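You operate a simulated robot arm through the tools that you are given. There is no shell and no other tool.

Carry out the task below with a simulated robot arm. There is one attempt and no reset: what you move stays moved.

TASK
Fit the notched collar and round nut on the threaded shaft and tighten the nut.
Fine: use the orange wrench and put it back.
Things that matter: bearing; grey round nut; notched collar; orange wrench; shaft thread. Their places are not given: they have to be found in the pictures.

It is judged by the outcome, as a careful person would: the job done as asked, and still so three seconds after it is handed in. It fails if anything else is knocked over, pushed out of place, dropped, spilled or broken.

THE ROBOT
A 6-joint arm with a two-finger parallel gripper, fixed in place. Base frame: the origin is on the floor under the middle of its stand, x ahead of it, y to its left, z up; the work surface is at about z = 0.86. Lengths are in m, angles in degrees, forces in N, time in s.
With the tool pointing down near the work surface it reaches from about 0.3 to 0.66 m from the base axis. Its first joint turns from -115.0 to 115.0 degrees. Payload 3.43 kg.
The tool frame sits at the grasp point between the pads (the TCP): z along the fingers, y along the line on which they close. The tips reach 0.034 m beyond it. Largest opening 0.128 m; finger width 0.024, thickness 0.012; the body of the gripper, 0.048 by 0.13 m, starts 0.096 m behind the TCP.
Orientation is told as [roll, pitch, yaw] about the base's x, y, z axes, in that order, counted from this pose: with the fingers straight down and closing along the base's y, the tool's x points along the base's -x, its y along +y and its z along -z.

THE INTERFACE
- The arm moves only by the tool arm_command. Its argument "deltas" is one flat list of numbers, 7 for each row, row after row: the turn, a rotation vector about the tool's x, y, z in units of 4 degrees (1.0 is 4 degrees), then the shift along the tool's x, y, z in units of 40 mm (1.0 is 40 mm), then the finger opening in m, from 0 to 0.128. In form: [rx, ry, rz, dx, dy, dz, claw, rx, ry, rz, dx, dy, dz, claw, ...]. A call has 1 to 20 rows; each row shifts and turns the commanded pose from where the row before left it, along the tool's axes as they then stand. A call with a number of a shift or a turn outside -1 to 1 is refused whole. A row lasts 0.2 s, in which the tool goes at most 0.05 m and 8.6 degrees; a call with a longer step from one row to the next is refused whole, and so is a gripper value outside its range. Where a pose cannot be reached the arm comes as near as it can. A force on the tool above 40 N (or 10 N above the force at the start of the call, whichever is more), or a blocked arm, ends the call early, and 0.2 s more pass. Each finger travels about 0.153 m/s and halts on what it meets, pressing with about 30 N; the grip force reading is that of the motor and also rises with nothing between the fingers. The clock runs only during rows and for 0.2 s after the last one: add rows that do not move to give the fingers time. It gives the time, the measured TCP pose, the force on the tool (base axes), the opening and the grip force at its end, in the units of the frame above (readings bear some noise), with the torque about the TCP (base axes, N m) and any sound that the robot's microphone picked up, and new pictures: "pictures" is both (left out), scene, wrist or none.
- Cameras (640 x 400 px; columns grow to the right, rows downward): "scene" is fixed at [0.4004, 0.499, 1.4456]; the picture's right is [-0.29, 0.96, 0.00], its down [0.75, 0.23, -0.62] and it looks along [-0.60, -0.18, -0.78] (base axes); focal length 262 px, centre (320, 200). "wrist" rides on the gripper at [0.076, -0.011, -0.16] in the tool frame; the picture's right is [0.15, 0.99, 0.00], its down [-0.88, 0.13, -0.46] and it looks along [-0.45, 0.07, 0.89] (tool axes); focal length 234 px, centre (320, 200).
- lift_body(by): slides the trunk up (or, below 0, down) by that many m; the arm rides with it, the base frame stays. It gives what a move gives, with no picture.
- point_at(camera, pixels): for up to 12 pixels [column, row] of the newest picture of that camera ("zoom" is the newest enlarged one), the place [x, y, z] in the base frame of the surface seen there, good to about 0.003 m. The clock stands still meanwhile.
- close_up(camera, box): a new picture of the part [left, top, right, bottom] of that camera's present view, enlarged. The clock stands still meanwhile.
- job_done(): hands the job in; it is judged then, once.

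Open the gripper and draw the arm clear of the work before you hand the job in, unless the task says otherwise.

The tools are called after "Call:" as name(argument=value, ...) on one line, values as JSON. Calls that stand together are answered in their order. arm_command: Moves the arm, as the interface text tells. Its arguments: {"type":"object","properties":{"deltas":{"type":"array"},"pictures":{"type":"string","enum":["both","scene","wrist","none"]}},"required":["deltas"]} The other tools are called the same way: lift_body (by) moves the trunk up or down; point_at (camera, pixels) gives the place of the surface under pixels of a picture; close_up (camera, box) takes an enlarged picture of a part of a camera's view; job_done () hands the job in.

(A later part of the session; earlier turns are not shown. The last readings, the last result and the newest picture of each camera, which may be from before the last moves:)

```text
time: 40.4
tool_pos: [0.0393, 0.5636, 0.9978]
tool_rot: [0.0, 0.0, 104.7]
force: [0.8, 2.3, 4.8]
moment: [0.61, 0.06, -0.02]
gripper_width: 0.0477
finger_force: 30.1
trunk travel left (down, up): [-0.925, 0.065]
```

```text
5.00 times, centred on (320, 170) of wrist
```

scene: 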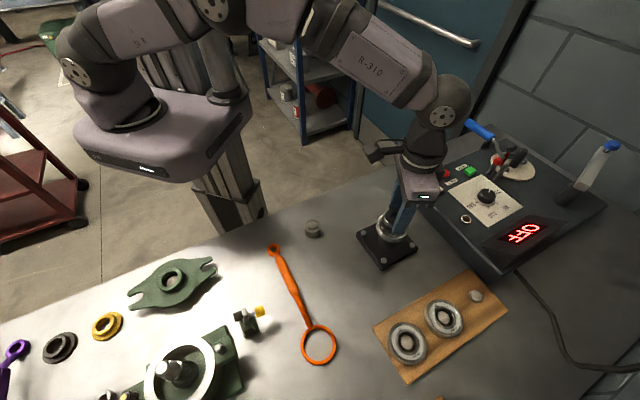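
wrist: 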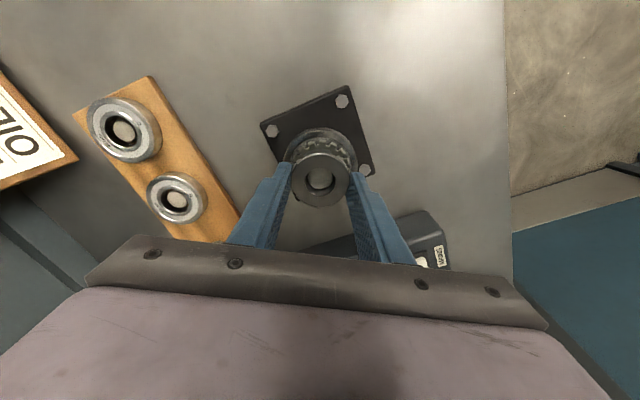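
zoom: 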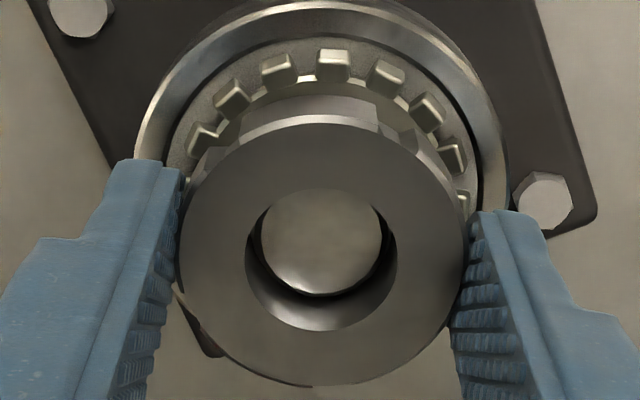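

Lateral force fell to 2.3 N; the tip looks nearly centred in the bore. I shift another 0.6 mm +y and continue clockwise turning, compensating for the offset as I turn.

Call:
arm_command(deltas=[0, 0, 0, -0.0145, -0.004, 0, 0.02, 0, 0, 1, 0, -0.0035, 0.001, 0.02, 0, 0, 1, 0, -0.0035, 0.001, 0.02, 0, 0, 1, 0, -0.0035, 0.001, 0.02, 0, 0, 1, 0, -0.0035, 0.001, 0.02, 0, 0, 1, 0, -0.0035, 0.001, 0.02, 0, 0, 0, 0, 0, 0, 0.02], pictures="none")

```text
time: 42.0
tool_pos: [0.0401, 0.5652, 0.9996]
tool_rot: [0.0, 0.1, 84.7]
force: [0.8, -2.8, -0.7]
moment: [0.06, -0.03, -0.04]
gripper_width: 0.0478
finger_force: 30.1
trunk travel left (down, up): [-0.925, 0.065]
```

The forces are now small again. I lower another 1.2 mm without turning to find the thread contact.

Call:
arm_command(deltas=[0, 0, 0, 0, 0, 0.015, 0.02, 0, 0, 0, 0, 0, 0.015, 0.02, 0, 0, 0, 0, 0, 0, 0.02], pictures="none")

```text
time: 42.8
tool_pos: [0.0388, 0.5636, 0.9994]
tool_rot: [0.0, 0.0, 84.6]
force: [2.1, -5.9, 6.4]
moment: [-0.92, -0.03, 0.0]
gripper_width: 0.0479
finger_force: 30.0
trunk travel left (down, up): [-0.925, 0.065]
```

Contact comes at z ≈0.999 with a −5.9 N side load in y, so I overshot in +y. I relieve 1.2 mm, shift back 0.7 mm, and read the forces.

Call:
arm_command(deltas=[0, 0, 0, 0, 0, -0.03, 0.02, 0, 0, 0, 0.0175, -0.002, 0, 0.02, 0, 0, 0, 0, 0, 0, 0.02], pictures="none")

Call:
close_up(camera="wrist", box=[280, 130, 360, 210])

Call:
close_up(camera="scene", box=[370, 190, 420, 240])

```text
time: 43.6
tool_pos: [0.0389, 0.565, 0.9986]
tool_rot: [0.0, -0.1, 84.9]
force: [0.1, -2.7, -0.2]
moment: [-0.23, -0.01, -0.02]
gripper_width: 0.0481
finger_force: 29.9
trunk travel left (down, up): [-0.925, 0.065]
```

```text
5.00 times, centred on (320, 170) of wrist
```

zoom: 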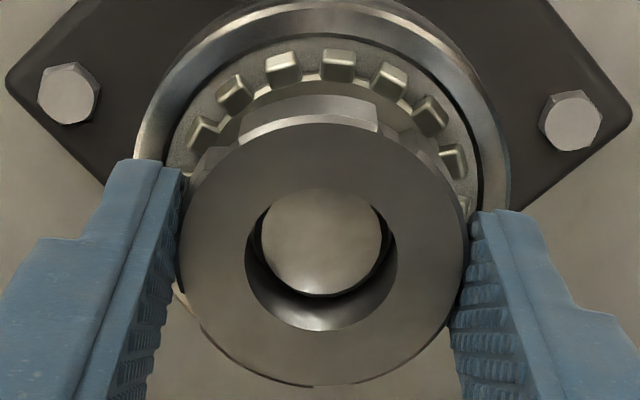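

```text
8.00 times, centred on (395, 215) of scene
```

zoom: 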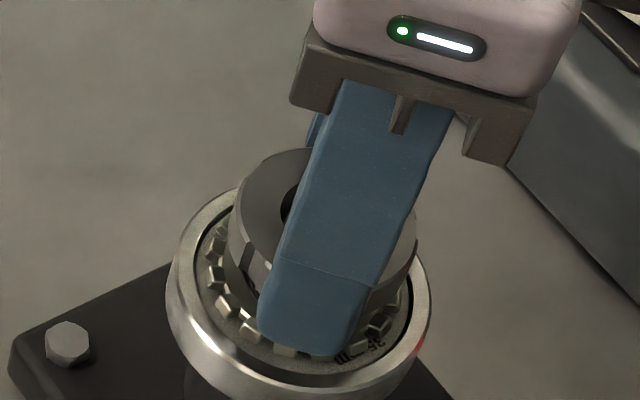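

Side force remains −2.7 N in y, so I shift another 0.7 mm toward −y, then turn 60° clockwise without feed to see whether the thread draws the nut down.

Call:
arm_command(deltas=[0, 0, 0, 0.0175, -0.0016, 0, 0.02, 0, 0, 0, 0, 0, 0, 0.02], pictures="none")

Call:
arm_command(deltas=[0, 0, 1, 0, 0, 0, 0.02, 0, 0, 1, 0, 0, 0, 0.02, 0, 0, 1, 0, 0, 0, 0.02, 0, 0, 1, 0, 0, 0, 0.02, 0, 0, 1, 0, 0, 0, 0.02], pictures="none")

Call:
arm_command(deltas=[0, 0, 1, 0, 0, 0, 0.02, 0, 0, 1, 0, 0, 0, 0.02, 0, 0, 1, 0, 0, 0, 0.02, 0, 0, 1, 0, 0, 0, 0.02, 0, 0, 1, 0, 0, 0, 0.02], pictures="none")

```text
time: 44.2
tool_pos: [0.0393, 0.5639, 0.9972]
tool_rot: [0.0, 0.0, 84.8]
force: [0.9, -0.3, -0.8]
moment: [-0.14, 0.01, -0.01]
gripper_width: 0.048
finger_force: 30.3
trunk travel left (down, up): [-0.925, 0.065]
```

```text
time: 45.4
tool_pos: [0.0405, 0.5647, 0.9973]
tool_rot: [0.1, -0.1, 64.6]
force: [1.3, 0.7, -6.6]
moment: [0.27, -0.05, 0.05]
gripper_width: 0.0481
finger_force: 30.1
trunk travel left (down, up): [-0.925, 0.065]
```

```text
time: 46.6
tool_pos: [0.0418, 0.5643, 0.998]
tool_rot: [-0.1, 0.0, 44.8]
force: [4.9, -1.3, -12.3]
moment: [0.39, -0.27, 0.01]
gripper_width: 0.0479
finger_force: 30.1
trunk travel left (down, up): [-0.925, 0.065]
```

Turning now pulls the gripper down (fz −12 N), so the thread is engaged and clockwise is right. I feed down 1 mm to see how the force responds.

Call:
arm_command(deltas=[0, 0, 0, 0, 0, 0.025, 0.02, 0, 0, 0, 0, 0, 0, 0.02], pictures="both")

Call:
close_up(camera="wrist", box=[280, 130, 360, 210])

Call:
close_up(camera="scene", box=[370, 190, 420, 240])

```text
time: 47.2
tool_pos: [0.0403, 0.5635, 0.9974]
tool_rot: [-0.1, 0.1, 44.7]
force: [5.9, -3.2, -6.5]
moment: [-0.28, -0.28, 0.0]
gripper_width: 0.0483
finger_force: 29.3
trunk travel left (down, up): [-0.925, 0.065]
```

scene: 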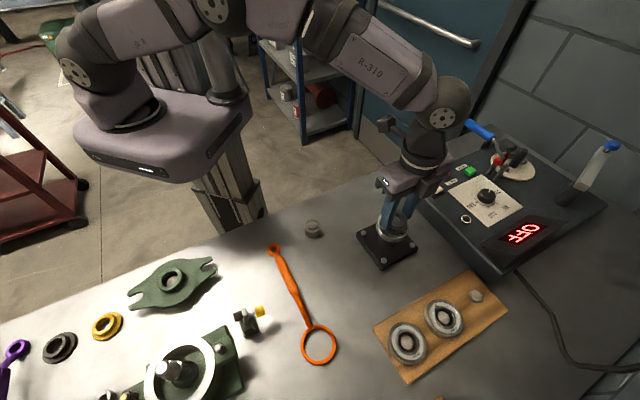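
wrist: 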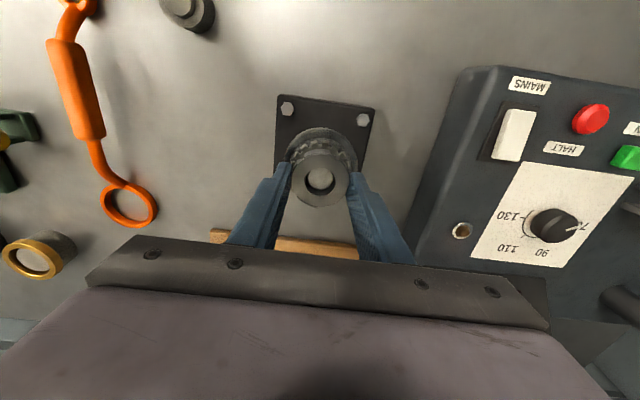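

```text
5.00 times, centred on (320, 170) of wrist
```

zoom: 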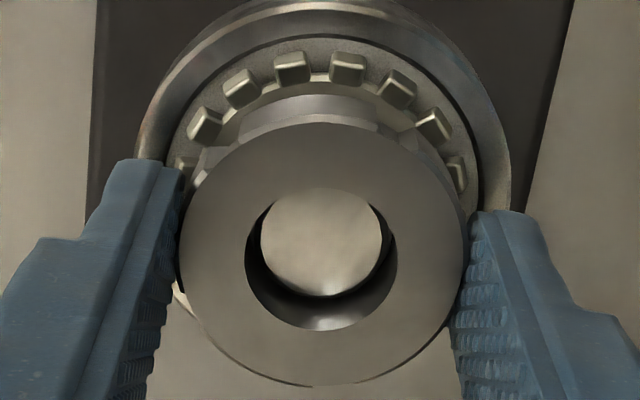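

```text
8.00 times, centred on (395, 215) of scene
```

zoom: 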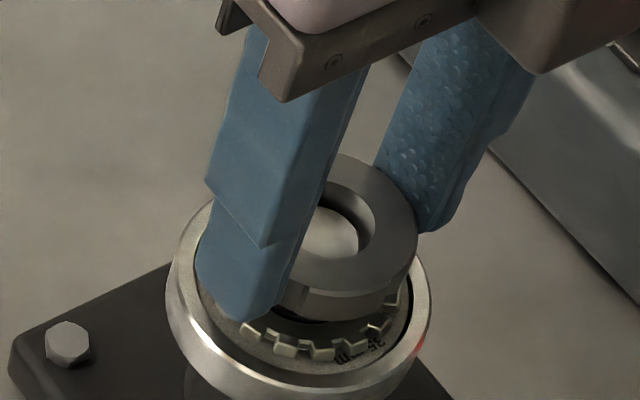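

The response is about 6 N/mm, which means the thread's lead is roughly 1 mm per 20°. I relieve the side load (fx +5.9, fy −3.2) and continue clockwise with matching feed and offset compensation.

Call:
arm_command(deltas=[0, 0, 0, -0.008, -0.027, 0.02, 0.02, 0, 0, 1, 0, -0.0025, 0.005, 0.02, 0, 0, 1, 0, -0.0025, 0.005, 0.02, 0, 0, 1, 0, -0.0025, 0.005, 0.02, 0, 0, 1, 0, -0.0025, 0.005, 0.02, 0, 0, 1, 0, -0.0025, 0.005, 0.02], pictures="none")

```text
time: 48.6
tool_pos: [0.0407, 0.5637, 0.9974]
tool_rot: [0.2, -0.1, 24.8]
force: [0.8, -0.2, 7.1]
moment: [-0.4, 0.23, 0.0]
gripper_width: 0.0481
finger_force: 29.9
trunk travel left (down, up): [-0.925, 0.065]
```

The z-force swung to +7 N, so I overfed. I look at the nut's height in the zooms before going on.

Call:
close_up(camera="scene", box=[370, 190, 420, 240])

Call:
close_up(camera="wrist", box=[280, 130, 360, 210])

```text
8.00 times, centred on (395, 215) of scene
```

zoom: 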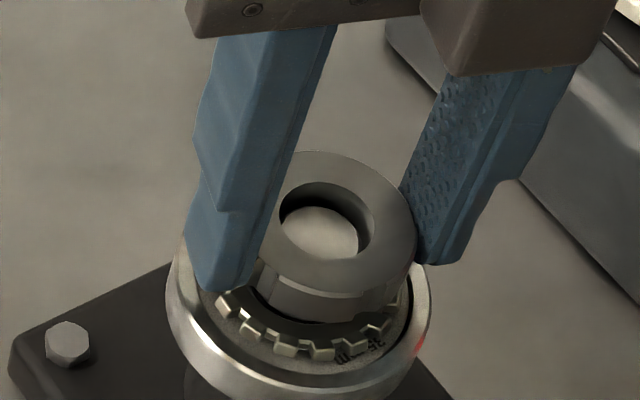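

```text
5.00 times, centred on (320, 170) of wrist
```

zoom: 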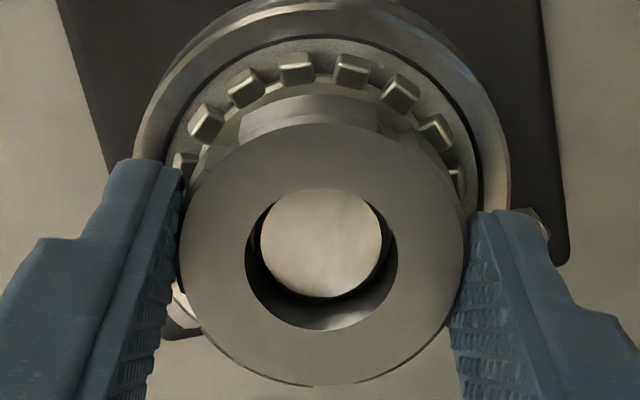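

The nut turns with the gripper but its descent is small. I turn 20° more with no feed, keeping the lateral compensation, to measure the true lead from the force change.

Call:
arm_command(deltas=[0, 0, 1, 0, -0.0025, 0, 0.02, 0, 0, 1, 0, -0.0025, 0, 0.02, 0, 0, 1, 0, -0.0025, 0, 0.02, 0, 0, 1, 0, -0.0025, 0, 0.02, 0, 0, 1, 0, -0.0025, 0, 0.02], pictures="none")

Call:
arm_command(deltas=[0, 0, 0, 0, 0, 0, 0.02], pictures="none")

Call:
arm_command(deltas=[0, 0, 0, 0, 0, 0, 0.02], pictures="none")

```text
time: 49.8
tool_pos: [0.0402, 0.5633, 0.997]
tool_rot: [0.1, 0.0, 4.7]
force: [0.7, 4.2, 6.5]
moment: [0.21, -0.03, -0.01]
gripper_width: 0.0482
finger_force: 30.2
trunk travel left (down, up): [-0.925, 0.065]
```

```text
time: 50.2
tool_pos: [0.0408, 0.5622, 0.9973]
tool_rot: [0.1, 0.1, 4.7]
force: [0.3, 5.5, 7.4]
moment: [0.33, -0.05, -0.04]
gripper_width: 0.0481
finger_force: 29.7
trunk travel left (down, up): [-0.925, 0.065]
```

```text
time: 50.6
tool_pos: [0.0404, 0.563, 0.997]
tool_rot: [0.2, 0.0, 4.7]
force: [0.9, 5.8, 7.2]
moment: [0.32, -0.09, -0.06]
gripper_width: 0.0481
finger_force: 29.9
trunk travel left (down, up): [-0.925, 0.065]
```

The force stays at 7 N, so the lead is small, and the side load is +5.5 N in y. I relieve both (raise 1.2 mm, +1 mm y) and read again.

Call:
arm_command(deltas=[0, 0, 0, -0.002, 0.025, -0.03, 0.02, 0, 0, 0, 0, 0, 0, 0.02], pictures="none")

Call:
arm_command(deltas=[0, 0, 1, 0, 0, 0, 0.02, 0, 0, 1, 0, 0, 0, 0.02, 0, 0, 1, 0, 0, 0, 0.02], pictures="none")

Call:
arm_command(deltas=[0, 0, 1, 0, 0, 0, 0.02, 0, 0, 1, 0, 0, 0, 0.02, 0, 0, 1, 0, 0, 0, 0.02], pictures="none")

```text
time: 51.2
tool_pos: [0.0408, 0.5621, 0.9954]
tool_rot: [-0.2, 0.0, 4.7]
force: [0.2, 2.4, 2.0]
moment: [0.46, -0.03, -0.05]
gripper_width: 0.0482
finger_force: 30.3
trunk travel left (down, up): [-0.925, 0.065]
```

```text
time: 52.0
tool_pos: [0.0402, 0.5623, 0.9958]
tool_rot: [-0.2, 0.0, -7.2]
force: [-1.3, 0.3, -1.4]
moment: [0.21, 0.13, 0.0]
gripper_width: 0.0482
finger_force: 29.5
trunk travel left (down, up): [-0.925, 0.065]
```

```text
time: 52.8
tool_pos: [0.0402, 0.563, 0.9958]
tool_rot: [-0.2, -0.1, -19.3]
force: [-1.1, -3.9, -6.1]
moment: [0.05, 0.31, 0.0]
gripper_width: 0.0483
finger_force: 30.1
trunk travel left (down, up): [-0.925, 0.065]
```

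Relieved, the nut dropped (z 0.9954) and turning pulls down again. I keep working it this way: follow the forces laterally and downward, then turn 20° more with feed.

Call:
arm_command(deltas=[0, 0, 0, -0.0015, -0.023, 0.025, 0.02, 0, 0, 1, 0, 0, 0.004, 0.02, 0, 0, 1, 0, 0, 0.004, 0.02, 0, 0, 1, 0, 0, 0.004, 0.02, 0, 0, 1, 0, 0, 0.004, 0.02, 0, 0, 1, 0, 0, 0.004, 0.02], pictures="none")

Call:
arm_command(deltas=[0, 0, 0, 0, 0, 0, 0.02], pictures="none")

```text
time: 54.2
tool_pos: [0.041, 0.5623, 0.995]
tool_rot: [0.0, 0.0, -39.3]
force: [-1.7, -4.0, 1.3]
moment: [-0.43, -0.05, 0.02]
gripper_width: 0.048
finger_force: 30.1
trunk travel left (down, up): [-0.925, 0.065]
```

```text
time: 54.6
tool_pos: [0.0413, 0.5619, 0.9953]
tool_rot: [0.1, 0.0, -39.3]
force: [-0.2, -3.9, 2.1]
moment: [-0.36, -0.06, 0.01]
gripper_width: 0.0479
finger_force: 30.1
trunk travel left (down, up): [-0.925, 0.065]
```

Forces are small in z (≈+2 N) with −4 N in y. I shift 0.9 mm toward −y and look at the nut.

Call:
arm_command(deltas=[0, 0, 0, -0.0142, -0.0174, 0, 0.02, 0, 0, 0, 0, 0, 0, 0.02], pictures="both")

Call:
close_up(camera="scene", box=[370, 190, 420, 240])

Call:
close_up(camera="wrist", box=[280, 130, 360, 210])

```text
time: 55.2
tool_pos: [0.0405, 0.5618, 0.9947]
tool_rot: [0.1, 0.0, -39.3]
force: [-2.6, -0.9, 1.6]
moment: [-0.38, -0.09, -0.03]
gripper_width: 0.0483
finger_force: 29.7
trunk travel left (down, up): [-0.925, 0.065]
```

scene: 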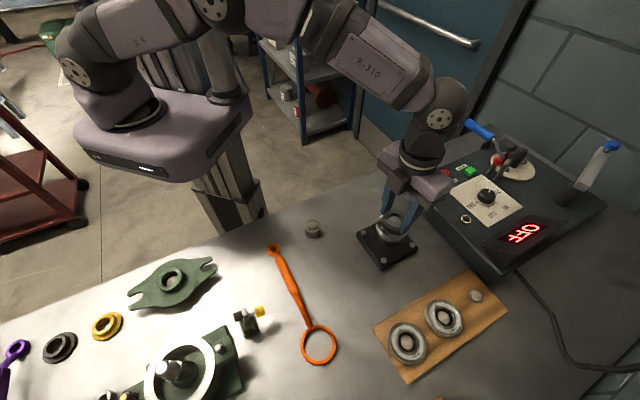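
wrist: 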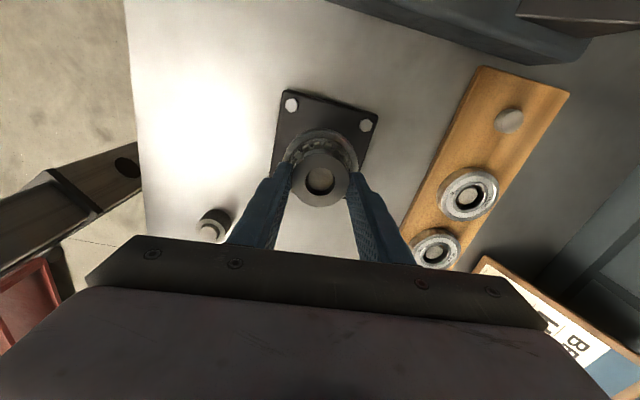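

```text
8.00 times, centred on (395, 215) of scene
```

zoom: 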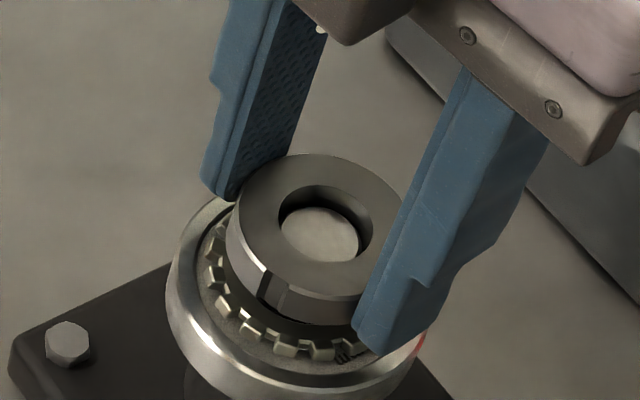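

```text
5.00 times, centred on (320, 170) of wrist
```

zoom: 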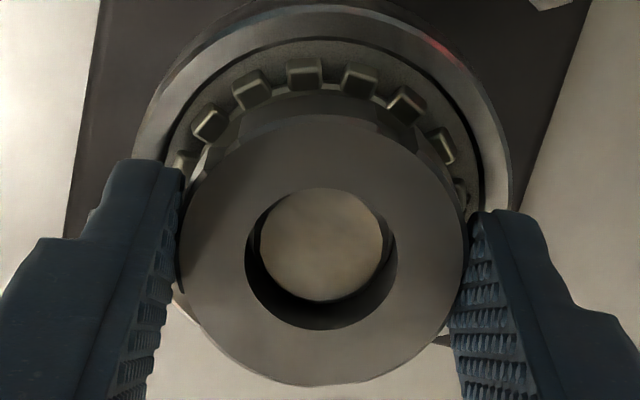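

The nut is lower (tip edge now nearer the bore's bottom, wrist zoom y≈302). I continue 40° clockwise with about 10 mm/rev feed and lateral following.

Call:
arm_command(deltas=[0, 0, 0, 0.0065, -0.012, 0, 0.02, 0, 0, 1, 0, -0.002, 0.003, 0.02, 0, 0, 1, 0, -0.002, 0.003, 0.02, 0, 0, 1, 0, -0.002, 0.003, 0.02, 0, 0, 1, 0, -0.002, 0.003, 0.02, 0, 0, 1, 0, -0.002, 0.003, 0.02, 0, 0, 0, 0, 0, 0, 0.02], pictures="none")

Call:
arm_command(deltas=[0, 0, 1, 0, -0.002, 0.003, 0.02, 0, 0, 1, 0, -0.002, 0.003, 0.02, 0, 0, 1, 0, -0.002, 0.003, 0.02, 0, 0, 1, 0, -0.002, 0.003, 0.02, 0, 0, 1, 0, -0.002, 0.003, 0.02, 0, 0, 0, 0, 0, 0, 0.02], pictures="none")

```text
time: 56.8
tool_pos: [0.04, 0.5612, 0.9952]
tool_rot: [0.0, 0.1, -59.3]
force: [2.8, 3.0, 5.9]
moment: [0.06, -0.21, -0.02]
gripper_width: 0.048
finger_force: 30.5
trunk travel left (down, up): [-0.925, 0.065]
```

```text
time: 58.2
tool_pos: [0.0401, 0.5617, 0.9945]
tool_rot: [0.0, 0.1, -79.3]
force: [3.7, 5.8, 8.7]
moment: [0.04, -0.17, -0.03]
gripper_width: 0.0479
finger_force: 30.1
trunk travel left (down, up): [-0.925, 0.065]
```

I overfed (fz 8.7 N, side 3.7/5.8 N). I relieve by moving back 1 mm up and about 1.3 mm sideways, and read.

Call:
arm_command(deltas=[0, 0, 0, 0.023, 0.026, -0.025, 0.02, 0, 0, 0, 0, 0, 0, 0.02], pictures="none")

Call:
arm_command(deltas=[0, 0, 0, 0, 0, 0, 0.02], pictures="none")

Call:
close_up(camera="scene", box=[370, 190, 420, 240])

Call:
close_up(camera="wrist", box=[280, 130, 360, 210])

```text
time: 58.8
tool_pos: [0.0405, 0.5613, 0.9943]
tool_rot: [0.0, 0.0, -79.3]
force: [-0.7, 2.3, 2.2]
moment: [0.78, -0.02, -0.04]
gripper_width: 0.0483
finger_force: 30.1
trunk travel left (down, up): [-0.925, 0.065]
```

```text
time: 59.2
tool_pos: [0.0395, 0.5615, 0.9954]
tool_rot: [-0.1, -0.1, -79.3]
force: [-1.7, 1.8, 1.6]
moment: [0.57, 0.16, 0.0]
gripper_width: 0.0481
finger_force: 29.7
trunk travel left (down, up): [-0.925, 0.065]
```

```text
8.00 times, centred on (395, 215) of scene
```

zoom: 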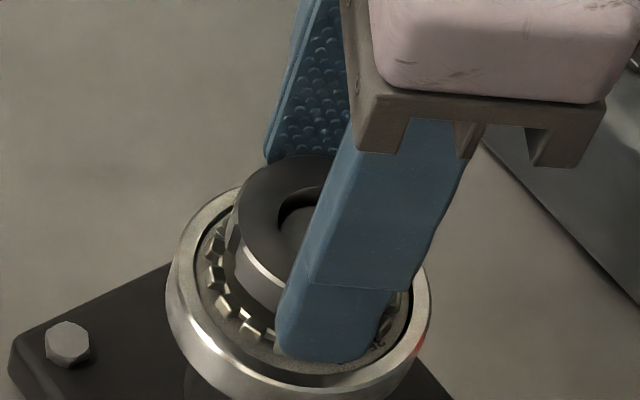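

```text
5.00 times, centred on (320, 170) of wrist
```

zoom: 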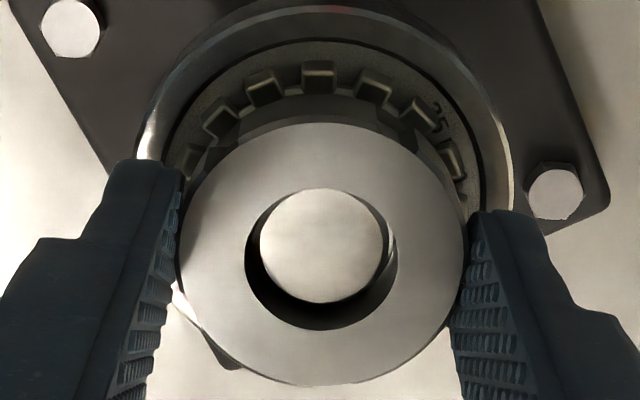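

Forces are now small. I continue 40° clockwise with a gentler feed (slightly under the lead) and little lateral motion.

Call:
arm_command(deltas=[0, 0, 1, 0, -0.001, 0.001, 0.02, 0, 0, 1, 0, -0.001, 0.001, 0.02, 0, 0, 1, 0, -0.001, 0.001, 0.02, 0, 0, 1, 0, -0.001, 0.001, 0.02, 0, 0, 1, 0, -0.001, 0.001, 0.02, 0, 0, 0, 0, 0, 0, 0.02], pictures="none")

Call:
arm_command(deltas=[0, 0, 1, 0, -0.001, 0.001, 0.02, 0, 0, 1, 0, -0.001, 0.001, 0.02, 0, 0, 1, 0, -0.001, 0.001, 0.02, 0, 0, 1, 0, -0.001, 0.001, 0.02, 0, 0, 1, 0, -0.001, 0.001, 0.02, 0, 0, 0, 0, 0, 0, 0.02], pictures="none")

```text
time: 59.9
tool_pos: [0.0414, 0.5602, 0.9938]
tool_rot: [-2.0, 0.2, -82.5]
force: [-17.3, 2.4, -1.2]
moment: [-0.06, 0.36, 0.03]
gripper_width: 0.0486
finger_force: 30.4
out of reach, approached as far as the arm can: row 1, 2, 3
trunk travel left (down, up): [-0.925, 0.065]
stopped in row 3: the force on the tool passed its limit at 46 N (the readings are from after the stop); the commanded pose is now the measured one
```

```text
time: 60.2
tool_pos: [0.0404, 0.5606, 0.994]
tool_rot: [-3.6, 0.5, -84.1]
force: [-21.7, 2.4, -3.2]
moment: [0.01, 0.17, 0.04]
gripper_width: 0.049
finger_force: 29.8
out of reach, approached as far as the arm can: row 1
trunk travel left (down, up): [-0.925, 0.065]
stopped in row 1: the force on the tool passed its limit at 48 N (the readings are from after the stop); the commanded pose is now the measured one
```

The wrist hit its turning limit near yaw −80°, giving −21 N side load and a small tilt. I turn back slightly and level the tool to relieve it before regrasping.

Call:
arm_command(deltas=[0, 0, -1, 0, 0, 0, 0.02, -0.09, 0.9, -0.3, 0, 0, 0, 0.02, 0, 0, 0, 0, 0, 0, 0.02], pictures="none")

```text
time: 61.0
tool_pos: [0.0408, 0.559, 0.9942]
tool_rot: [-2.7, 4.2, -79.2]
force: [-23.0, -2.3, -1.4]
moment: [-0.71, 0.06, 0.12]
gripper_width: 0.0487
finger_force: 29.9
trunk travel left (down, up): [-0.925, 0.065]
```

I corrected about the wrong tool axis (pitch is now 4.2°). I undo that and take out the roll about tool x instead.

Call:
arm_command(deltas=[0, -1, 0, 0, 0, 0, 0.02, -0.675, -0.05, 0, 0, 0, 0, 0.02, 0, 0, 0, 0, 0, 0, 0.02], pictures="none")

```text
time: 61.8
tool_pos: [0.0411, 0.5596, 0.9955]
tool_rot: [-0.1, 0.3, -79.0]
force: [-24.8, -1.8, 3.2]
moment: [0.25, 1.01, 0.08]
gripper_width: 0.0481
finger_force: 30.0
trunk travel left (down, up): [-0.925, 0.065]
```

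The tilt is gone but −25 N remains along x (the closing axis). I shift 1.2 mm toward −x to relieve it.

Call:
arm_command(deltas=[0, 0, 0, 0.006, -0.029, 0, 0.02, 0, 0, 0, 0, 0, 0, 0.02], pictures="none")

```text
time: 62.4
tool_pos: [0.0403, 0.5604, 0.995]
tool_rot: [-0.2, 0.3, -79.1]
force: [-23.5, 0.3, 4.9]
moment: [0.22, 0.92, 0.07]
gripper_width: 0.0479
finger_force: 30.5
trunk travel left (down, up): [-0.925, 0.065]
```

The force barely changed, so I look at the pictures before doing anything else.

Call:
arm_command(deltas=[0, 0, 0, 0, 0, 0, 0.02], pictures="both")

Call:
close_up(camera="scene", box=[360, 180, 430, 250])

Call:
close_up(camera="wrist", box=[280, 130, 360, 210])

```text
time: 62.8
tool_pos: [0.0401, 0.5599, 0.9938]
tool_rot: [-0.1, 0.3, -79.2]
force: [-23.8, 2.4, 7.3]
moment: [0.27, 0.83, 0.06]
gripper_width: 0.0482
finger_force: 30.4
trunk travel left (down, up): [-0.925, 0.065]
```

scene: 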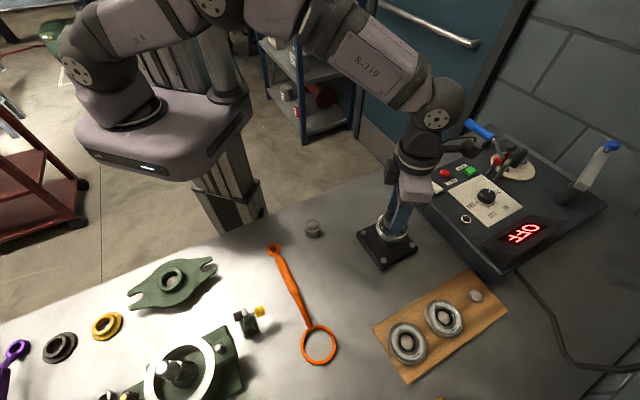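
wrist: 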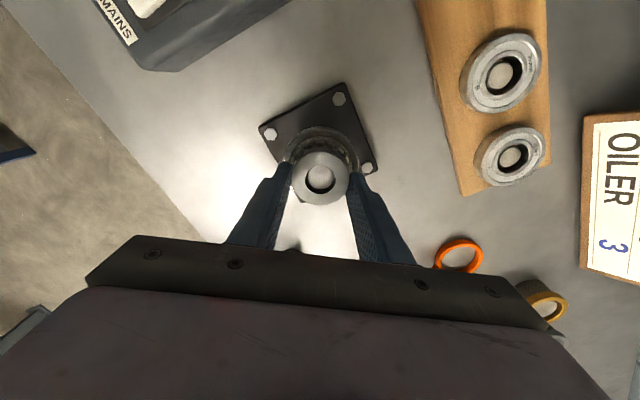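

```text
5.71 times, centred on (395, 215) of scene
```

zoom: 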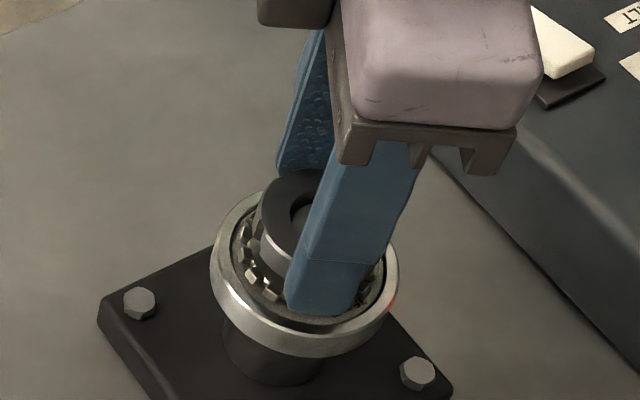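

```text
5.00 times, centred on (320, 170) of wrist
```

zoom: 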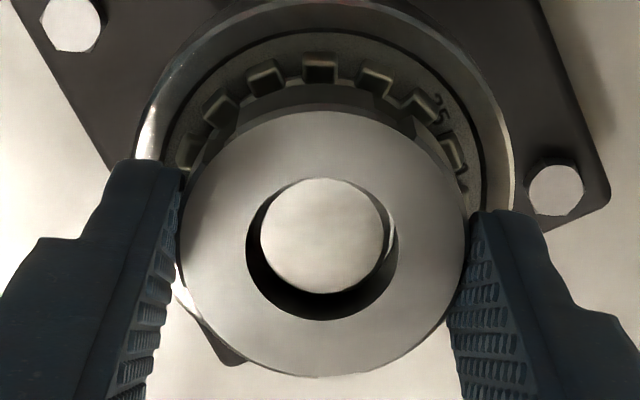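

The nut is on the thread and upright; the load is only arm strain against the wrist stop. I open the fingers slightly to release it and check.

Call:
arm_command(deltas=[0, 0, 0, 0, 0, 0, 0.055, 0, 0, 0, 0, 0, 0, 0.07, 0, 0, 0, 0, 0, 0, 0.075, 0, 0, 0, 0, 0, 0, 0.075], pictures="both")

Call:
close_up(camera="scene", box=[370, 190, 420, 240])

Call:
close_up(camera="wrist", box=[280, 130, 360, 210])

```text
time: 63.8
tool_pos: [0.0468, 0.5605, 0.9946]
tool_rot: [0.1, 0.2, -79.0]
force: [-0.1, 0.1, 0.1]
moment: [-0.02, -0.01, -0.02]
gripper_width: 0.0749
finger_force: 0.0
trunk travel left (down, up): [-0.925, 0.065]
```

scene: 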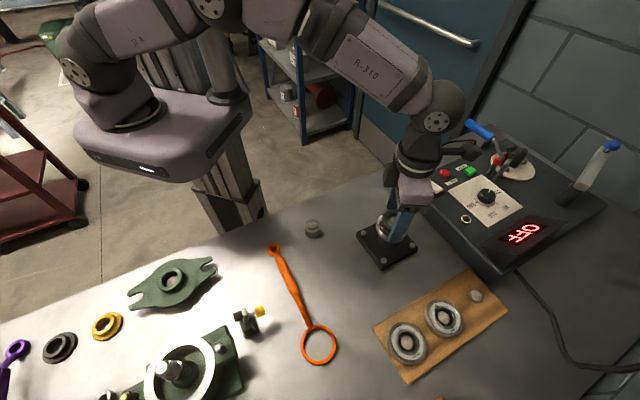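
wrist: 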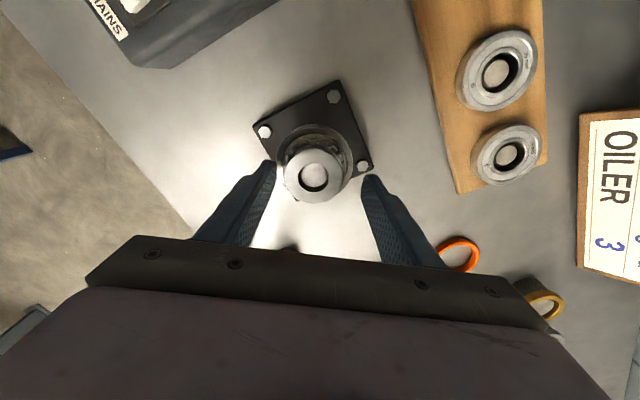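

```text
8.00 times, centred on (395, 215) of scene
```

zoom: 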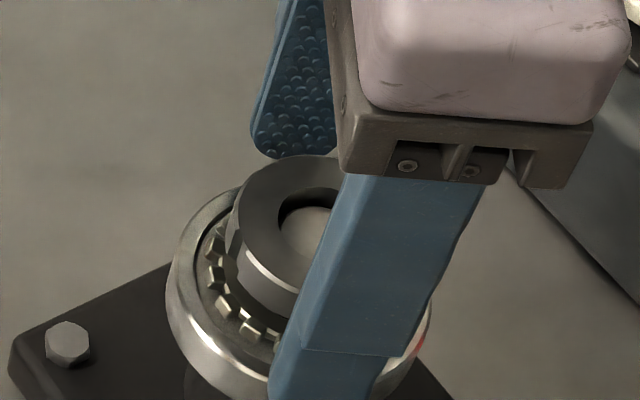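

```text
5.00 times, centred on (320, 170) of wrist
```

zoom: 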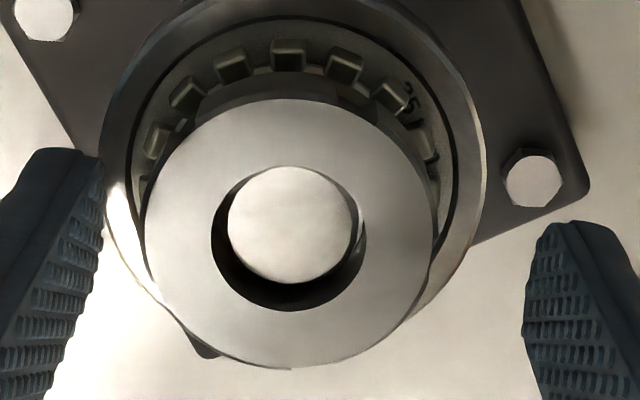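

The load is gone and the nut stays upright on the thread. I raise clear and wind the wrist back counter-clockwise for a new grip.

Call:
arm_command(deltas=[0, 0, 0, 0, 0, -0.3, 0.08, 0, 0, 0, 0, 0, -0.6, 0.08, 0, 0, -1, 0, 0, 0, 0.08, 0, 0, -1, 0, 0, 0, 0.08, 0, 0, -1, 0, 0, 0, 0.08, 0, 0, -1, 0, 0, 0, 0.08, 0, 0, -1, 0, 0, 0, 0.08, 0, 0, -1, 0, 0, 0, 0.08, 0, 0, -1, 0, 0, 0, 0.08, 0, 0, -1, 0, 0, 0, 0.08, 0, 0, -1, 0, 0, 0, 0.08, 0, 0, -1, 0, 0, 0, 0.08, 0, 0, -1, 0, 0, 0, 0.08, 0, 0, -1, 0, 0, 0, 0.08, 0, 0, -1, 0, 0, 0, 0.08, 0, 0, -1, 0, 0, 0, 0.08, 0, 0, -1, 0, 0, 0, 0.08, 0, 0, -1, 0, 0, 0, 0.08, 0, 0, -1, 0, 0, 0, 0.08, 0, 0, -1, 0, 0, 0, 0.08], pictures="both")

Call:
close_up(camera="scene", box=[365, 190, 415, 240])

Call:
close_up(camera="wrist", box=[270, 100, 370, 200])

```text
time: 68.0
tool_pos: [0.0459, 0.5591, 1.0296]
tool_rot: [0.2, 0.1, -6.9]
force: [-0.9, 0.3, 0.0]
moment: [0.02, 0.02, 0.01]
gripper_width: 0.0799
finger_force: 0.0
trunk travel left (down, up): [-0.925, 0.065]
```

scene: 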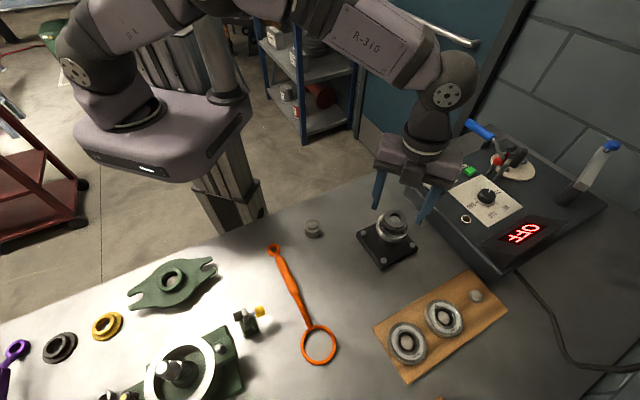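
wrist: 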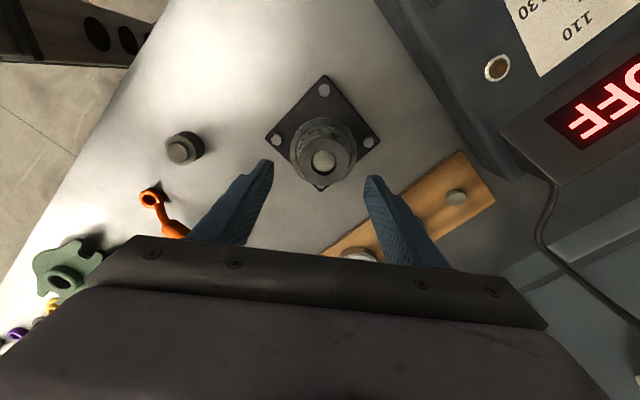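

```text
8.00 times, centred on (390, 215) of scene
```

zoom: 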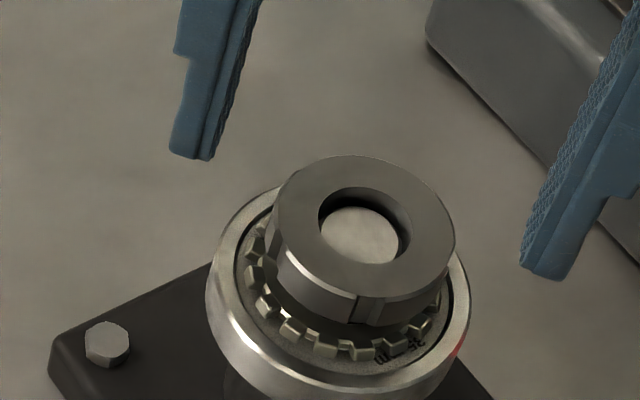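

```text
4.00 times, centred on (320, 150) of wrist
```

zoom: 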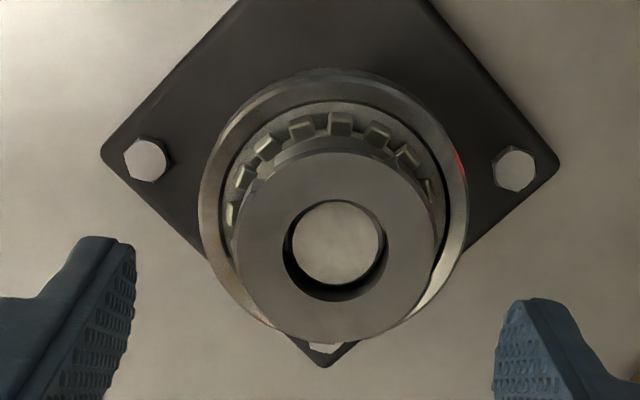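

The nut sits upright above the collar with a gap still below it. I measure its top against the shaft tip.

Call:
point_at(camera="zoom", pixels=[[260, 230], [415, 230], [337, 180], [337, 320], [290, 290], [390, 290], [337, 230], [320, 250], [355, 250], [337, 210], [430, 150], [215, 200]])

Call:
point_at(camera="scene", pixels=[[383, 212], [405, 212], [394, 226], [392, 206], [387, 220], [402, 221], [394, 218], [391, 220], [397, 219], [394, 216.5]])

```text
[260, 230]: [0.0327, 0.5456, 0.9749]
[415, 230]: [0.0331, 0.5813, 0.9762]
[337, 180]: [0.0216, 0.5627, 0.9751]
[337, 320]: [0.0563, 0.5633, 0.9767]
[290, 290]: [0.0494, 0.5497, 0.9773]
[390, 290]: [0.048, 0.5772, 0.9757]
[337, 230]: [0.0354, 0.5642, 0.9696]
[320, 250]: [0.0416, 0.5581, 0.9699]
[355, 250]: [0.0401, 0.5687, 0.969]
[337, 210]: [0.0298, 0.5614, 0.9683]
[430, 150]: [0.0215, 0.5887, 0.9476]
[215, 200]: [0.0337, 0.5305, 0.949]
```

```text
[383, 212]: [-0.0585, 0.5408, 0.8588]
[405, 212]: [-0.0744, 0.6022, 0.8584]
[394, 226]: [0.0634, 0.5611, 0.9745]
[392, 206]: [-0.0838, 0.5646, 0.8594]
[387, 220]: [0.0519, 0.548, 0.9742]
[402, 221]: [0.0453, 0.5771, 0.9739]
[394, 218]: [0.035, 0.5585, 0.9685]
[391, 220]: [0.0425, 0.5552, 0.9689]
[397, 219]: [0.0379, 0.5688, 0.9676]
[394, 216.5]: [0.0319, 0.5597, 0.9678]
```

Nut top is ≈0.975, so about 6 mm of thread remains. I centre over the axis (0.040, 0.563) and keep winding the wrist counter-clockwise to its far side.

Call:
arm_command(deltas=[0, 0, 0, 0.156, 0.079, 0, 0.08, 0, 0, -1, 0, 0, 0, 0.08, 0, 0, -1, 0, 0, 0, 0.08, 0, 0, -1, 0, 0, 0, 0.08, 0, 0, -1, 0, 0, 0, 0.08, 0, 0, -1, 0, 0, 0, 0.08, 0, 0, -1, 0, 0, 0, 0.08, 0, 0, -1, 0, 0, 0, 0.08, 0, 0, -1, 0, 0, 0, 0.08, 0, 0, -1, 0, 0, 0, 0.08, 0, 0, -1, 0, 0, 0, 0.08, 0, 0, -1, 0, 0, 0, 0.08, 0, 0, -1, 0, 0, 0, 0.08, 0, 0, -1, 0, 0, 0, 0.08, 0, 0, -1, 0, 0, 0, 0.08, 0, 0, -1, 0, 0, 0, 0.08, 0, 0, -1, 0, 0, 0, 0.08, 0, 0, -1, 0, 0, 0, 0.08, 0, 0, -1, 0, 0, 0, 0.08, 0, 0, -1, 0, 0, 0, 0.08], pictures="none")

Call:
arm_command(deltas=[0, 0, -1, 0, 0, 0, 0.08, 0, 0, -1, 0, 0, 0, 0.08, 0, 0, -1, 0, 0, 0, 0.08, 0, 0, -1, 0, 0, 0, 0.08, 0, 0, -1, 0, 0, 0, 0.08, 0, 0, -1, 0, 0, 0, 0.08, 0, 0, -1, 0, 0, 0, 0.08, 0, 0, -1, 0, 0, 0, 0.08, 0, 0, -1, 0, 0, 0, 0.08, 0, 0, -1, 0, 0, 0, 0.08, 0, 0, -1, 0, 0, 0, 0.08, 0, 0, -1, 0, 0, 0, 0.08, 0, 0, -1, 0, 0, 0, 0.08, 0, 0, -1, 0, 0, 0, 0.08, 0, 0, -1, 0, 0, 0, 0.08, 0, 0, -1, 0, 0, 0, 0.08, 0, 0, -1, 0, 0, 0, 0.08, 0, 0, -1, 0, 0, 0, 0.08, 0, 0, -1, 0, 0, 0, 0.08, 0, 0, -1, 0, 0, 0, 0.08], pictures="none")

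Call:
arm_command(deltas=[0, 0, -1, 0, 0, 0, 0.08, 0, 0, -1, 0, 0, 0, 0.08, 0, 0, -1, 0, 0, 0, 0.08, 0, 0, -1, 0, 0, 0, 0.08, 0, 0, -1, 0, 0, 0, 0.08, 0, 0, -1, 0, 0, 0, 0.08, 0, 0, -1, 0, 0, 0, 0.08, 0, 0, -1, 0, 0, 0, 0.08, 0, 0, -1, 0, 0, 0, 0.08, 0, 0, -1, 0, 0, 0, 0.08, 0, 0, -1, 0, 0, 0, 0.08, 0, 0, -1, 0, 0, 0, 0.08], pictures="both")

```text
time: 72.2
tool_pos: [0.0408, 0.564, 1.0293]
tool_rot: [0.0, -0.1, 69.0]
force: [-0.2, 0.3, 0.2]
moment: [-0.04, 0.03, 0.01]
gripper_width: 0.0801
finger_force: 0.0
trunk travel left (down, up): [-0.925, 0.065]
```

```text
time: 76.4
tool_pos: [0.0402, 0.5636, 1.0299]
tool_rot: [-0.1, 0.0, 149.0]
force: [0.2, 0.9, -0.1]
moment: [-0.01, 0.01, 0.0]
gripper_width: 0.0798
finger_force: 0.1
trunk travel left (down, up): [-0.925, 0.065]
```

```text
time: 79.0
tool_pos: [0.0402, 0.564, 1.0299]
tool_rot: [-0.2, 0.2, -162.9]
force: [-0.7, -0.1, 0.0]
moment: [0.01, 0.02, 0.01]
gripper_width: 0.0799
finger_force: 0.1
trunk travel left (down, up): [-0.925, 0.065]
```

scene: 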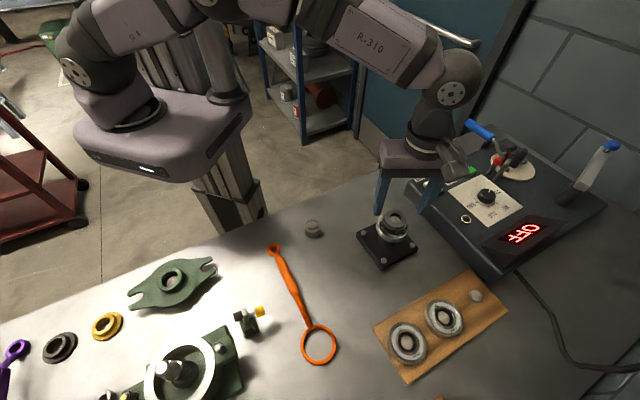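
wrist: 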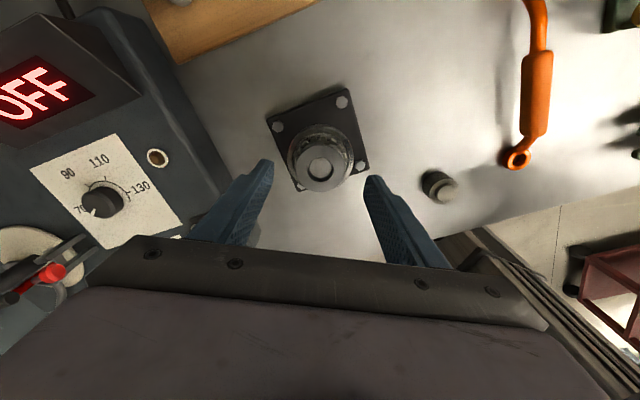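

Yaw 197° reached without trouble. I keep winding to see how much more there is.

Call:
arm_command(deltas=[0, 0, -1, 0, 0, 0, 0.08, 0, 0, -1, 0, 0, 0, 0.08, 0, 0, -1, 0, 0, 0, 0.08, 0, 0, -1, 0, 0, 0, 0.08, 0, 0, -1, 0, 0, 0, 0.08, 0, 0, -1, 0, 0, 0, 0.08, 0, 0, -1, 0, 0, 0, 0.08, 0, 0, -1, 0, 0, 0, 0.08, 0, 0, -1, 0, 0, 0, 0.08, 0, 0, -1, 0, 0, 0, 0.08], pictures="none")

Call:
arm_command(deltas=[0, 0, -1, 0, 0, 0, 0.08, 0, 0, -1, 0, 0, 0, 0.08, 0, 0, -1, 0, 0, 0, 0.08, 0, 0, -1, 0, 0, 0, 0.08, 0, 0, -1, 0, 0, 0, 0.08, 0, 0, -1, 0, 0, 0, 0.08], pictures="both")

```text
time: 81.2
tool_pos: [0.0399, 0.5636, 1.0306]
tool_rot: [0.0, 0.1, -123.0]
force: [-0.6, -1.3, -0.5]
moment: [-0.01, -0.06, -0.02]
gripper_width: 0.0797
finger_force: 0.0
trunk travel left (down, up): [-0.925, 0.065]
```

```text
time: 82.6
tool_pos: [0.0405, 0.5632, 1.0296]
tool_rot: [0.0, 0.1, -99.1]
force: [0.3, 0.5, 0.1]
moment: [-0.01, 0.02, -0.01]
gripper_width: 0.0802
finger_force: 0.1
trunk travel left (down, up): [-0.925, 0.065]
```

scene: 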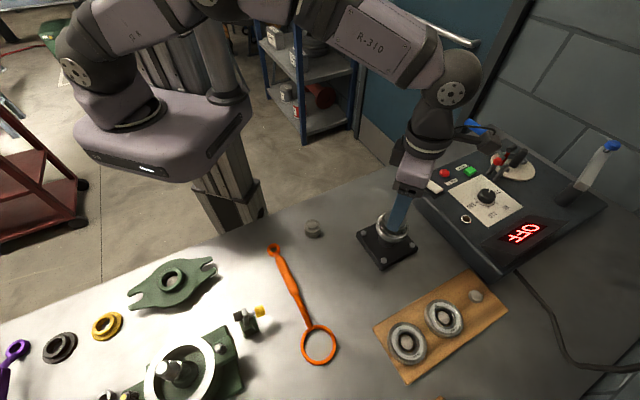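
wrist: 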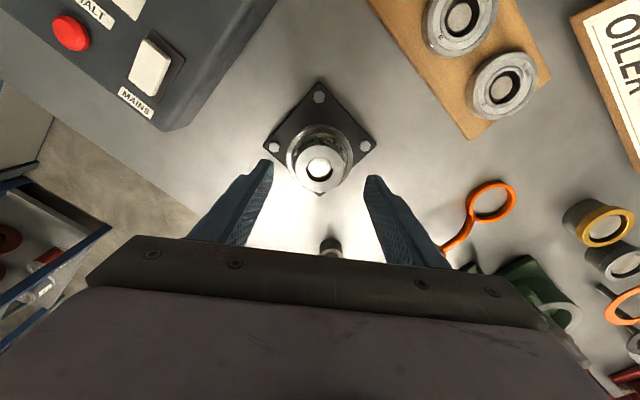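

I now have about 340° of clockwise turning available (yaw 261°). I lower around the nut and grip it again.

Call:
arm_command(deltas=[0, 0, 0, 0, 0, 0.3, 0.08, 0, 0, 0, 0, 0, 0.3, 0.08, 0, 0, 0, 0, 0, 0.165, 0.08, 0, 0, 0, 0, 0, 0.1, 0.08, 0, 0, 0, 0, 0, 0, 0.08, 0, 0, 0, 0, 0, 0, 0.06, 0, 0, 0, 0, 0, 0, 0.04, 0, 0, 0, 0, 0, 0, 0.02, 0, 0, 0, 0, 0, 0, 0.02], pictures="both")

Call:
close_up(camera="wrist", box=[280, 130, 360, 210])

```text
time: 84.6
tool_pos: [0.0403, 0.5633, 0.9945]
tool_rot: [0.1, 0.0, -99.1]
force: [-1.1, 0.3, 0.1]
moment: [0.05, 0.26, 0.02]
gripper_width: 0.048
finger_force: 29.9
trunk travel left (down, up): [-0.925, 0.065]
```

scene: 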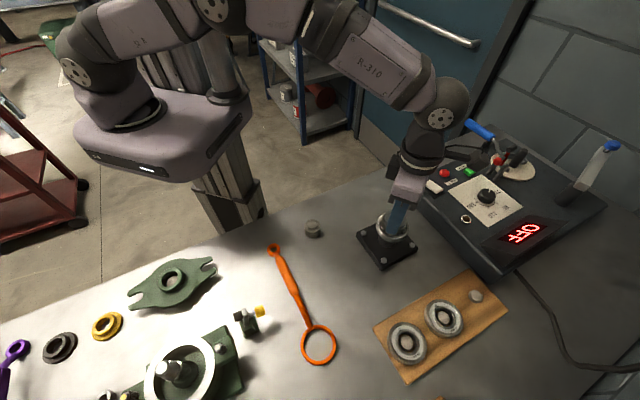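
wrist: 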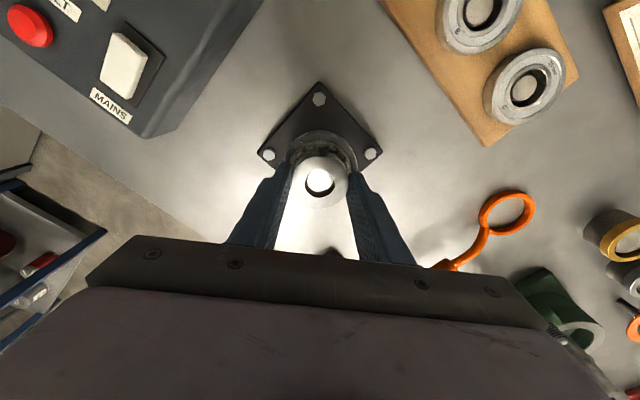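

```text
5.00 times, centred on (320, 170) of wrist
```

zoom: 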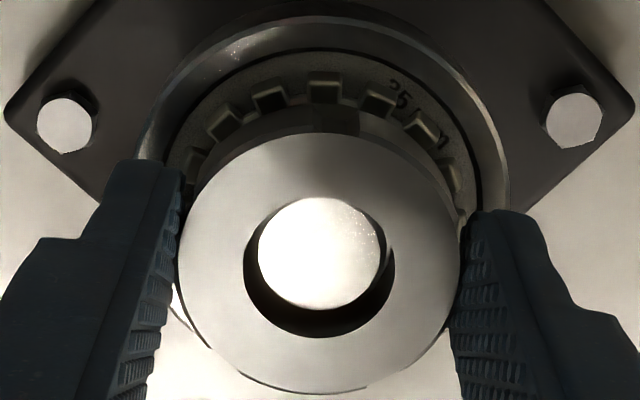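

Gripped with nearly no side load. I turn 20° clockwise without feed and read the force to learn the lead cleanly.

Call:
arm_command(deltas=[0, 0, 1, 0, 0, 0, 0.02, 0, 0, 1, 0, 0, 0, 0.02, 0, 0, 1, 0, 0, 0, 0.02, 0, 0, 1, 0, 0, 0, 0.02, 0, 0, 1, 0, 0, 0, 0.02, 0, 0, 0, 0, 0, 0, 0.02], pictures="none")

Call:
arm_command(deltas=[0, 0, 1, 0, 0, 0, 0.02, 0, 0, 1, 0, 0, 0, 0.02, 0, 0, 1, 0, 0, 0, 0.02, 0, 0, 1, 0, 0, 0, 0.02, 0, 0, 1, 0, 0, 0, 0.02, 0, 0, 0, 0, 0, 0, 0.02], pictures="none")

```text
time: 86.0
tool_pos: [0.0403, 0.5631, 0.995]
tool_rot: [0.0, 0.1, -119.1]
force: [-3.8, -0.7, -0.8]
moment: [0.04, 0.17, 0.01]
gripper_width: 0.048
finger_force: 29.7
trunk travel left (down, up): [-0.925, 0.065]
```

```text
time: 87.4
tool_pos: [0.0396, 0.563, 0.9948]
tool_rot: [-0.1, 0.1, -139.1]
force: [-2.9, -2.5, -4.8]
moment: [0.14, 0.1, -0.03]
gripper_width: 0.0479
finger_force: 30.1
trunk travel left (down, up): [-0.925, 0.065]
```

The nut pulls down again (−4.8 N). I follow with 0.8 mm feed and a small side shift, then turn 40° more with feed.

Call:
arm_command(deltas=[0, 0, 0, -0.015, 0, 0.02, 0.02, 0, 0, 1, 0, 0, 0.0018, 0.02, 0, 0, 1, 0, 0, 0.0018, 0.02, 0, 0, 1, 0, 0, 0.0018, 0.02, 0, 0, 1, 0, 0, 0.0018, 0.02, 0, 0, 1, 0, 0, 0.0018, 0.02, 0, 0, 0, 0, 0, 0, 0.02], pictures="none")

Call:
arm_command(deltas=[0, 0, 1, 0, 0, 0.0018, 0.02, 0, 0, 1, 0, 0, 0.0018, 0.02, 0, 0, 1, 0, 0, 0.0018, 0.02, 0, 0, 1, 0, 0, 0.0018, 0.02, 0, 0, 1, 0, 0, 0.0018, 0.02, 0, 0, 0, 0, 0, 0, 0.02], pictures="none")

```text
time: 89.0
tool_pos: [0.0399, 0.5625, 0.9949]
tool_rot: [-0.2, 0.1, -159.0]
force: [1.9, -1.3, 0.0]
moment: [-0.25, -0.24, -0.02]
gripper_width: 0.0479
finger_force: 29.7
trunk travel left (down, up): [-0.925, 0.065]
```

```text
time: 90.4
tool_pos: [0.04, 0.5634, 0.9925]
tool_rot: [-0.2, 0.0, -179.1]
force: [3.0, -1.7, 1.3]
moment: [-0.19, -0.28, 0.0]
gripper_width: 0.0482
finger_force: 29.6
trunk travel left (down, up): [-0.925, 0.065]
```

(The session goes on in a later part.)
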